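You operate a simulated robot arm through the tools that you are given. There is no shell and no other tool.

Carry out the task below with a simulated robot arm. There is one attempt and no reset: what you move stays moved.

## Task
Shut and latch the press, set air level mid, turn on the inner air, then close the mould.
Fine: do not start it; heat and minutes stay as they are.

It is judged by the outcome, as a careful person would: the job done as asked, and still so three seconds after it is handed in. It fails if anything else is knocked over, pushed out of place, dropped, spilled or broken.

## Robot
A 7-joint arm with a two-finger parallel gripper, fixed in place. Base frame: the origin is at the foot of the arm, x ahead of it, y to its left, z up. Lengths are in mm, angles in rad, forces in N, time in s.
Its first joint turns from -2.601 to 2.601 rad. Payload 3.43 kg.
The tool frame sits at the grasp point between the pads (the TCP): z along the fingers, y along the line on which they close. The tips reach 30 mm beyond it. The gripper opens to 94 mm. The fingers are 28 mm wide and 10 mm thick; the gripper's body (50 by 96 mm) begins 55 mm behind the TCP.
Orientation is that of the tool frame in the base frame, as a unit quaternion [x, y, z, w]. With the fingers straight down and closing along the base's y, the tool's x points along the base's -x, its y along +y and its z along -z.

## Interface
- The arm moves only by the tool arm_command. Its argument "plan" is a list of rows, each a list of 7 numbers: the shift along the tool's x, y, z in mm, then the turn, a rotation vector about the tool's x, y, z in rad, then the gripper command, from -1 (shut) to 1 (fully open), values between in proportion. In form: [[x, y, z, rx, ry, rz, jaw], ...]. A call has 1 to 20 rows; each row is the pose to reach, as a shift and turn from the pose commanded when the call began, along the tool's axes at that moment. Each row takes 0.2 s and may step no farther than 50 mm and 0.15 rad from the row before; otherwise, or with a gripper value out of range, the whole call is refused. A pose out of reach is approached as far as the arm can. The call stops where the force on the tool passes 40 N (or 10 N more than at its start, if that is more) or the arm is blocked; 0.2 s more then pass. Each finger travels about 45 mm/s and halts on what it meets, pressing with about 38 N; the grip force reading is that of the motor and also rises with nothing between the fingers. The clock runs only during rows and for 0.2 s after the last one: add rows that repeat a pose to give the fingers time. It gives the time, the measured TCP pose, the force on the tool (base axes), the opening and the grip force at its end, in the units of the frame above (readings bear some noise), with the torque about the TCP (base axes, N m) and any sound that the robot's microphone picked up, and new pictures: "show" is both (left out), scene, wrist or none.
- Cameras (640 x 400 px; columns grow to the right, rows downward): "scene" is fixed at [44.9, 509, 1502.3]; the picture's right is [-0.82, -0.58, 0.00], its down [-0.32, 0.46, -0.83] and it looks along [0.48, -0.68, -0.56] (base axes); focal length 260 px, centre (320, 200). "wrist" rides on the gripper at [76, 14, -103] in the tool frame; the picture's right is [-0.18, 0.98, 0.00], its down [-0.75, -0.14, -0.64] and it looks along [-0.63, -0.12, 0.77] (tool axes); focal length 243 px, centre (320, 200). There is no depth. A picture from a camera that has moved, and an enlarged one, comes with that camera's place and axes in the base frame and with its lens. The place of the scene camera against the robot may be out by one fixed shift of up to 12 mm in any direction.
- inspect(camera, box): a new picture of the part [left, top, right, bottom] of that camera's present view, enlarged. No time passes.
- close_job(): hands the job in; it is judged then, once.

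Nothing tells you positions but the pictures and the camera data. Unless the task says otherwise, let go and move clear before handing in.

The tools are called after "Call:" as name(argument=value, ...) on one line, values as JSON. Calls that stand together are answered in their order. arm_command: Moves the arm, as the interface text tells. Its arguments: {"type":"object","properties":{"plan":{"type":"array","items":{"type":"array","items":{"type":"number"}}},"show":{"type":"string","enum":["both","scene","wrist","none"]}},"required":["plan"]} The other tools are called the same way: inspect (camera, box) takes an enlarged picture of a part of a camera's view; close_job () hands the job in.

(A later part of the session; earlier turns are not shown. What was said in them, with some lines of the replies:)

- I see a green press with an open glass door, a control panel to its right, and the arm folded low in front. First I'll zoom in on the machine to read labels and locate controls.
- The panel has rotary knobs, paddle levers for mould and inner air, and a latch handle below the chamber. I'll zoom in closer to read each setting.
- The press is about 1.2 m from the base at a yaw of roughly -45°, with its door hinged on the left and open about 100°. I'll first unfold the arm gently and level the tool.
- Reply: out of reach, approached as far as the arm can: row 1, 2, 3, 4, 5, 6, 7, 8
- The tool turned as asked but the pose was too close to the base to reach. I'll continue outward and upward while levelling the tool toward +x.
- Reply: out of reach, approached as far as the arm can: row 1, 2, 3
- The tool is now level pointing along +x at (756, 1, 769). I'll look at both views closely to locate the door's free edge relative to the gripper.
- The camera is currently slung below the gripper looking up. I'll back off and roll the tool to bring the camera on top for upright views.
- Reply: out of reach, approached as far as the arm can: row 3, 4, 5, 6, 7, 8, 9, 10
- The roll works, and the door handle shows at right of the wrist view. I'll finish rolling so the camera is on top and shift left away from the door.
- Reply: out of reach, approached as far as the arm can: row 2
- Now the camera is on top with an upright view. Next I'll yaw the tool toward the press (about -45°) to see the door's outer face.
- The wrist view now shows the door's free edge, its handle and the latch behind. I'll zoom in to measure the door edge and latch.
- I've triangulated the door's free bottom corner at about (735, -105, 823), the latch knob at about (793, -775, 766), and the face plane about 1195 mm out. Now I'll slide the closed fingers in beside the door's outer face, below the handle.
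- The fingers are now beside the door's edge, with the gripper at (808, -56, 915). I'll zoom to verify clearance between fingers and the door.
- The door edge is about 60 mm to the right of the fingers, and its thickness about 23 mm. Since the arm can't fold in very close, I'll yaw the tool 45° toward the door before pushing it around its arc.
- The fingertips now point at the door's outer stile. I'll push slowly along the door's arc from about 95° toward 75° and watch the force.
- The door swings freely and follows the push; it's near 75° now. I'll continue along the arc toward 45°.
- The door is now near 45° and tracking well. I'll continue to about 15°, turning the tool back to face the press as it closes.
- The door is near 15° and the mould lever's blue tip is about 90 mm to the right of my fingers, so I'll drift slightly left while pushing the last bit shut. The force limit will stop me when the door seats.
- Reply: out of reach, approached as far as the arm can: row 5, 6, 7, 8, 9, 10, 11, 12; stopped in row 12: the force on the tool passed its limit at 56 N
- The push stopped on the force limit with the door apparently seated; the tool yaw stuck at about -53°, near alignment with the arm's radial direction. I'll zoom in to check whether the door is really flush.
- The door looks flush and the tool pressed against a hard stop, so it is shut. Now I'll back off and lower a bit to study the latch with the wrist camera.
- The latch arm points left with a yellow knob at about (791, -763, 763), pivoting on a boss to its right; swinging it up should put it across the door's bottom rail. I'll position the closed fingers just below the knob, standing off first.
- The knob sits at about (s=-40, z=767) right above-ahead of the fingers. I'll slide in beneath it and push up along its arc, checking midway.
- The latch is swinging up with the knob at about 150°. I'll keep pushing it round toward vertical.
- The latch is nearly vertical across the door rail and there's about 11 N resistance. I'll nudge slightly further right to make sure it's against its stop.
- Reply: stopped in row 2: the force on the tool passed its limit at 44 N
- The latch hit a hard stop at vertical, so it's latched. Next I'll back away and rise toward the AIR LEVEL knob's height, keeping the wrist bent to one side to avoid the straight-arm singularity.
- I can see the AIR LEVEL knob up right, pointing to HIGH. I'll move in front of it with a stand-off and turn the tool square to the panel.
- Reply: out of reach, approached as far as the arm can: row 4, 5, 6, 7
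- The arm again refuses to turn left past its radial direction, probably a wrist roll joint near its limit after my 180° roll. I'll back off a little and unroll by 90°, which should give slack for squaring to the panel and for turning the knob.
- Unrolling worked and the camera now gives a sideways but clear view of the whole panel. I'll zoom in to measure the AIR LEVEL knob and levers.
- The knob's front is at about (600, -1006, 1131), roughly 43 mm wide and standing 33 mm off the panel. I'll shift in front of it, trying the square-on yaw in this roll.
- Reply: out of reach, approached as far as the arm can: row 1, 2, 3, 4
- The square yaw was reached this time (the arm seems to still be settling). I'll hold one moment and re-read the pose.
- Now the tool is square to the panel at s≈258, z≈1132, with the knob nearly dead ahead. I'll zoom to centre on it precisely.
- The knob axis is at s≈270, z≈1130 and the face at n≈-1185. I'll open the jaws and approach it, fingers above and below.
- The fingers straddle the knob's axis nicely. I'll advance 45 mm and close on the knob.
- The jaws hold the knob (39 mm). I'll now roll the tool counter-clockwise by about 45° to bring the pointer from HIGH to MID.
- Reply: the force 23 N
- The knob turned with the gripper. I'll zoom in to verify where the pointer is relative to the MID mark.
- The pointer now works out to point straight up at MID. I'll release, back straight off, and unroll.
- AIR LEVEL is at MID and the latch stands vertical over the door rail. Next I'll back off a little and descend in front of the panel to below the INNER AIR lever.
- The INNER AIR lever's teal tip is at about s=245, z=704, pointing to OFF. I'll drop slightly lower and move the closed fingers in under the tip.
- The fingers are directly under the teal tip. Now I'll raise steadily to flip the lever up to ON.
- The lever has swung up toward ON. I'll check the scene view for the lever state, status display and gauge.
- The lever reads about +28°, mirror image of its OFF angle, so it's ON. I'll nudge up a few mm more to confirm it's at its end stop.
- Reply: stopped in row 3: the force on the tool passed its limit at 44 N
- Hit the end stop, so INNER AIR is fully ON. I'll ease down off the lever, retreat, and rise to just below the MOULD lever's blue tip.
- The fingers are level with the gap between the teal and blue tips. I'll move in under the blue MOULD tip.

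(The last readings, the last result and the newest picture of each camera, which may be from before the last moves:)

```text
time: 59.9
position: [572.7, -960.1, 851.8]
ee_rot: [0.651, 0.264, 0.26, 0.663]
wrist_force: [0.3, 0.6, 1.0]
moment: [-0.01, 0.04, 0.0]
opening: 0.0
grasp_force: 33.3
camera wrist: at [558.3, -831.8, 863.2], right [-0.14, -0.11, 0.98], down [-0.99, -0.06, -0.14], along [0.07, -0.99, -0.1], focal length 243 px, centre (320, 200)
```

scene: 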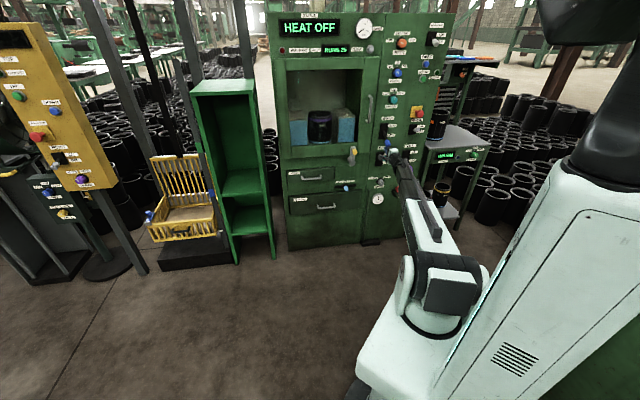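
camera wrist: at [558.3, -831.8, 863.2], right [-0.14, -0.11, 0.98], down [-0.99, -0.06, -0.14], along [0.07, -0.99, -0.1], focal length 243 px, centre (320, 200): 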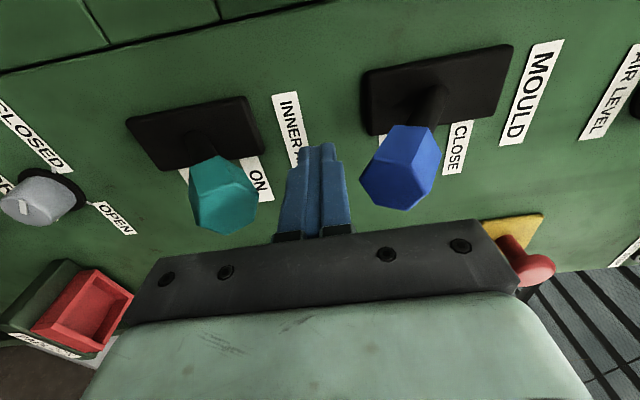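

Fingers are neatly under the blue tip. Now I'll raise to flip MOULD from OPEN to CLOSE.

Call:
arm_command(plan=[[0, 8, 0, 0, 0, 0, -1], [0, 16, 0, 0, 0, 0, -1], [0, 24, 0, 0, 0, 0, -1], [0, 32, 0, 0, 0, 0, -1], [0, 40, 0, 0, 0, 0, -1], [0, 48, 0, 0, 0, 0, -1], [0, 56, 0, 0, 0, 0, -1], [0, 64, 0, 0, 0, 0, -1], [0, 72, 0, 0, 0, 0, -1], [0, 80, 0, 0, 0, 0, -1], [0, 88, 0, 0, 0, 0, -1], [0, 96, 0, 0, 0, 0, -1], [0, 101, 0, 0, 0, 0, -1]], show="both")

```text
time: 62.7
position: [572.9, -958.3, 949.8]
ee_rot: [0.651, 0.264, 0.261, 0.663]
wrist_force: [-0.1, 0.1, 0.6]
moment: [-0.01, 0.01, -0.02]
opening: 0.3
grasp_force: 33.5
camera wrist: at [556.8, -830.3, 962.0], right [-0.14, -0.11, 0.98], down [-0.99, -0.06, -0.14], along [0.07, -0.99, -0.1], focal length 243 px, centre (320, 200)
```

scene: 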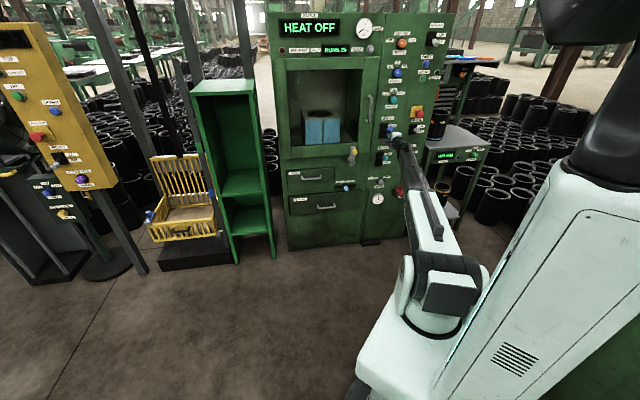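
wrist: 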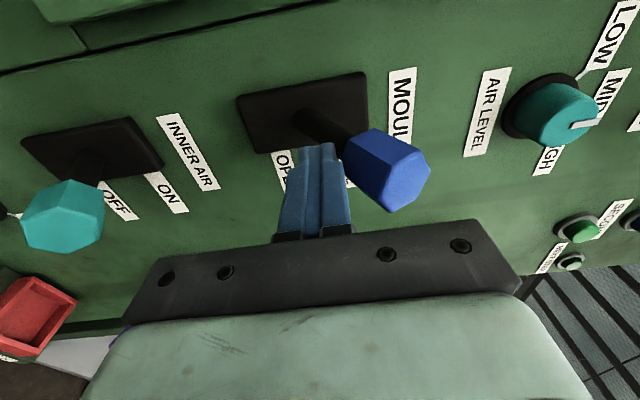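

The mould halves have closed in the chamber. I'll check everything: lever states, status, gauge, latch.

Call:
inspect(camera="scene", box=[360, 110, 430, 190])

Call:
inspect(camera="scene", box=[265, 5, 385, 65])

Call:
inspect(camera="scene", box=[270, 80, 380, 190])

Call:
inspect(camera="wrist", box=[0, 60, 450, 260])

```text
5.00 times, centred on (395, 150) of scene
camera zoom: at [44.9, 509.0, 1502.3], right [-0.82, -0.58, 0.0], down [-0.32, 0.46, -0.83], along [0.48, -0.68, -0.56], focal length 1302 px, centre (-55, 450)
```

zoom: 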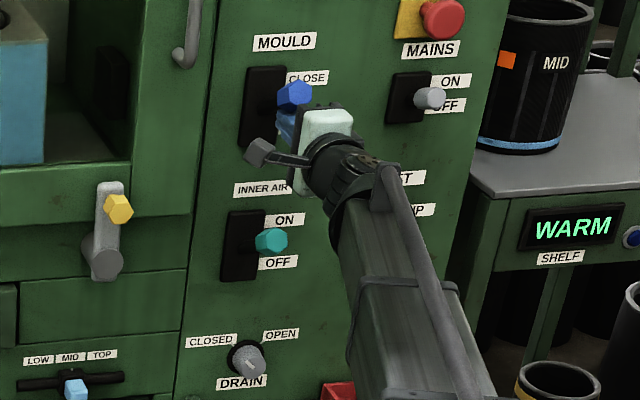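

```text
5.33 times, centred on (325, 35) of scene
camera zoom: at [44.9, 509.0, 1502.3], right [-0.82, -0.58, 0.0], down [-0.32, 0.46, -0.83], along [0.48, -0.68, -0.56], focal length 1389 px, centre (293, 1080)
```

zoom: 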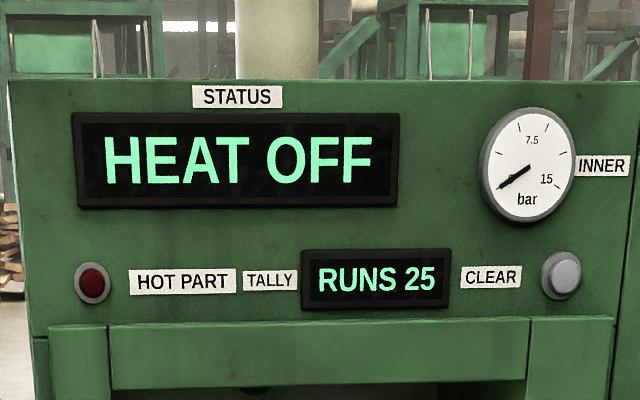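

```text
3.64 times, centred on (325, 135) of scene
camera zoom: at [44.9, 509.0, 1502.3], right [-0.82, -0.58, 0.0], down [-0.32, 0.46, -0.83], along [0.48, -0.68, -0.56], focal length 947 px, centre (302, 436)
```

zoom: 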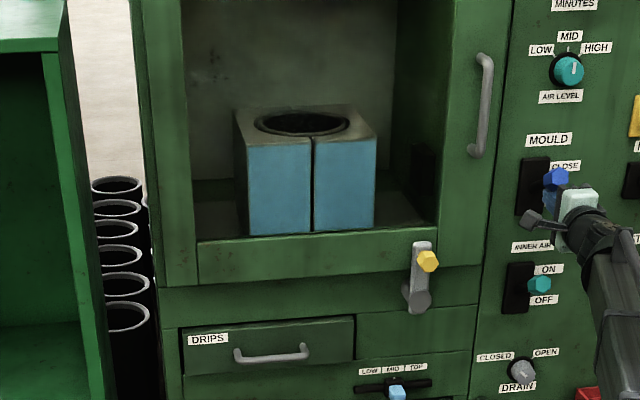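

```text
1.42 times, centred on (225, 160) of wrist
camera zoom: at [556.8, -830.3, 962.0], right [-0.14, -0.11, 0.98], down [-0.99, -0.06, -0.14], along [0.07, -0.99, -0.1], focal length 345 px, centre (455, 257)
```

zoom: 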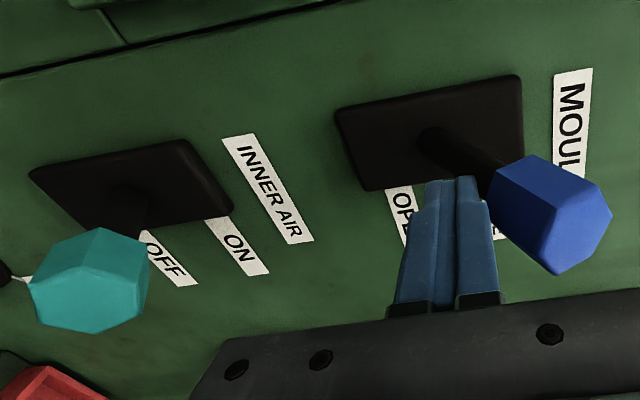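

Inner air is still ON, the mould blocks are closed, and the latch holds. I'll nudge the mould lever up a few mm to confirm its stop.

Call:
arm_command(plan=[[0, 4, 0, 0, 0, 0, -1], [0, 8, 0, 0, 0, 0, -1], [0, 11, 0, 0, 0, 0, -1], [0, 13, 0, 0, 0, 0, -1]], show="wrist")

```text
time: 63.5
position: [571.2, -958.5, 952.6]
ee_rot: [0.653, 0.265, 0.257, 0.661]
wrist_force: [-0.9, 0.6, -8.3]
moment: [0.14, 0.19, 0.01]
opening: 0.2
grasp_force: 33.3
stopped in row 4: the force on the tool passed its limit at 45 N (the readings are from after the stop); the commanded pose is now the measured one
camera wrist: at [556.4, -829.9, 965.8], right [-0.13, -0.11, 0.99], down [-0.99, -0.05, -0.14], along [0.07, -0.99, -0.1], focal length 243 px, centre (320, 200)
```

wrist: 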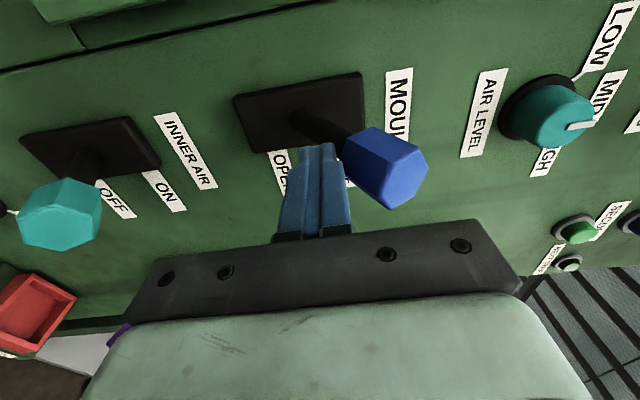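

The mould lever is at its stop on CLOSE. I'll ease off and retreat straight back, then inspect the whole machine.

Call:
arm_command(plan=[[0, -8, 0, 0, 0, 0, -1], [0, -10, -20, 0, 0, 0, -1], [0, -10, -60, 0, 0, 0, -1], [0, -10, -100, 0, 0, 0, -1], [0, -10, -140, 0, 0, 0, -1], [0, -10, -180, 0, 0, 0, -1], [0, -10, -200, 0, 0, 0, -1], [0, -10, -200, 0, 0, 0, -1]], show="both")

```text
time: 65.3
position: [433.3, -813.8, 942.2]
ee_rot: [0.652, 0.265, 0.259, 0.661]
wrist_force: [0.4, 0.1, 0.7]
moment: [-0.01, 0.01, 0.02]
opening: 0.2
grasp_force: 33.5
camera wrist: at [418.0, -686.6, 954.7], right [-0.13, -0.11, 0.99], down [-0.99, -0.05, -0.14], along [0.07, -0.99, -0.1], focal length 243 px, centre (320, 200)
```

scene: 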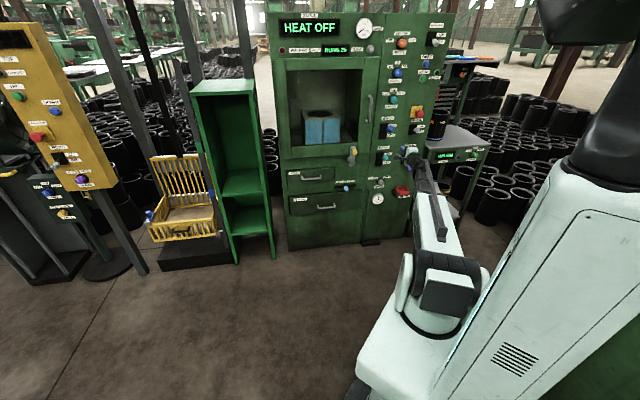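
wrist: 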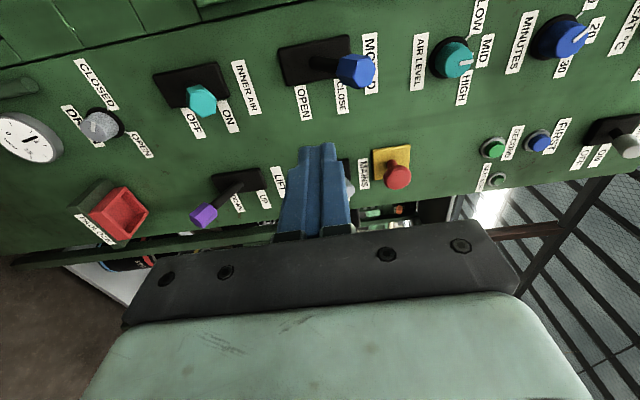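

Call:
inspect(camera="scene", box=[360, 20, 450, 110])

Call:
inspect(camera="scene", box=[360, 100, 430, 200])

Call:
inspect(camera="scene", box=[265, 5, 385, 65])

Call:
inspect(camera="wrist", box=[60, 20, 400, 220])

Call:
inspect(camera="scene", box=[270, 50, 400, 190])

```text
4.44 times, centred on (405, 65) of scene
camera zoom: at [44.9, 509.0, 1502.3], right [-0.82, -0.58, 0.0], down [-0.32, 0.46, -0.83], along [0.48, -0.68, -0.56], focal length 1158 px, centre (-58, 800)
```

zoom: 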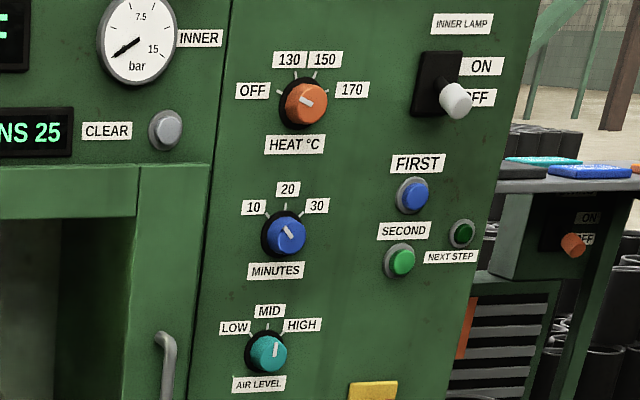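

```text
4.00 times, centred on (395, 150) of scene
camera zoom: at [44.9, 509.0, 1502.3], right [-0.82, -0.58, 0.0], down [-0.32, 0.46, -0.83], along [0.48, -0.68, -0.56], focal length 1042 px, centre (20, 400)
```

zoom: 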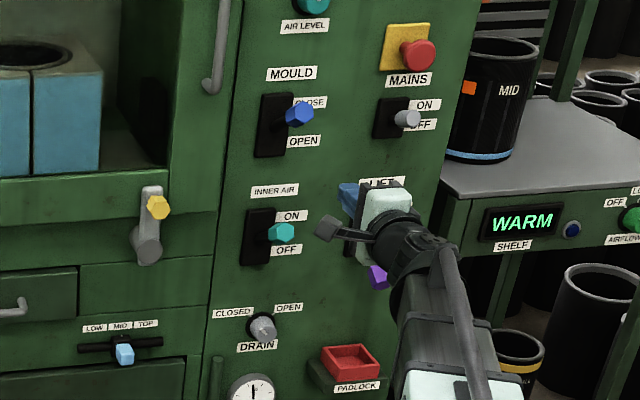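

```text
5.33 times, centred on (325, 35) of scene
camera zoom: at [44.9, 509.0, 1502.3], right [-0.82, -0.58, 0.0], down [-0.32, 0.46, -0.83], along [0.48, -0.68, -0.56], focal length 1389 px, centre (293, 1080)
```

zoom: 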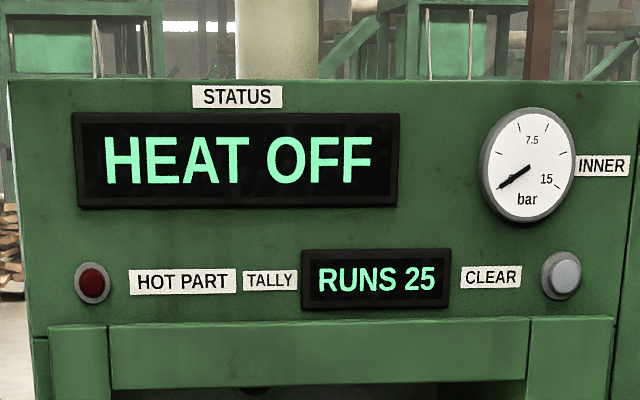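

```text
1.88 times, centred on (230, 120) of wrist
camera zoom: at [418.0, -686.6, 954.7], right [-0.13, -0.11, 0.99], down [-0.99, -0.05, -0.14], along [0.07, -0.99, -0.1], focal length 457 px, centre (489, 351)
```

zoom: 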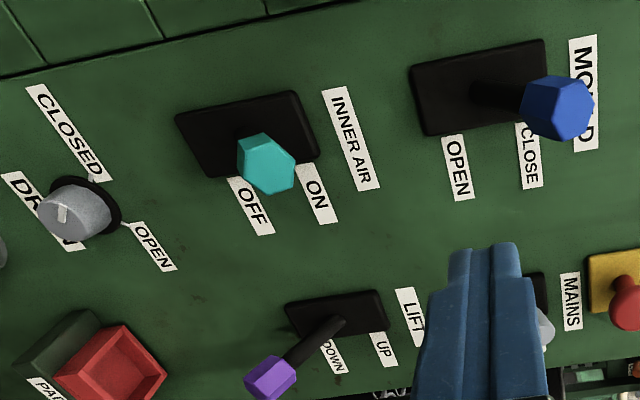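

```text
2.86 times, centred on (335, 120) of scene
camera zoom: at [44.9, 509.0, 1502.3], right [-0.82, -0.58, 0.0], down [-0.32, 0.46, -0.83], along [0.48, -0.68, -0.56], focal length 744 px, centre (277, 429)
```

zoom: 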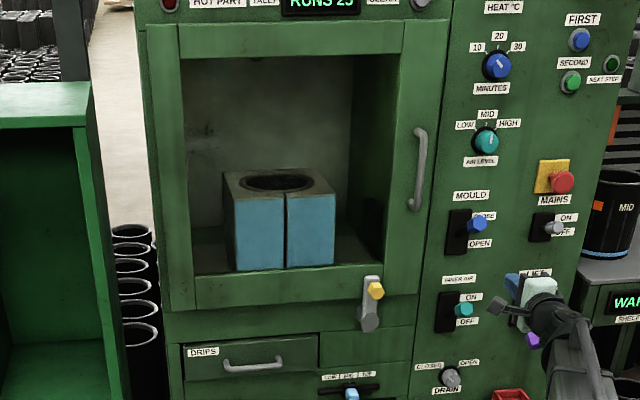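

Everything checks out: the door is shut with the latch upright against its stop, AIR LEVEL is at MID, INNER AIR is ON, and the mould is closed. HEAT and MINUTES are unchanged, nothing has been started, and the arm is well clear, so I'm handing the job in.

Call:
close_job()

```text
The job is handed in.
```

The job is handed in, with everything set as you asked:

- **Press:** the door is shut and the latch stands upright across its bottom rail, against its stop.
- **Air level:** turned from HIGH to MID.
- **Inner air:** the lever is up at ON, against its stop. The INNER gauge still read 0 bar. I took that as normal before a start, but I couldn't confirm it.
- **Mould:** the lever is up at CLOSE, and the two blocks have come together in the chamber.

I did not start the press, and HEAT and MINUTES are unchanged. The status still shows HEAT OFF. The arm has let go and was about 200 mm back from the panel when I handed in. I saw nothing knocked over or moved out of place.
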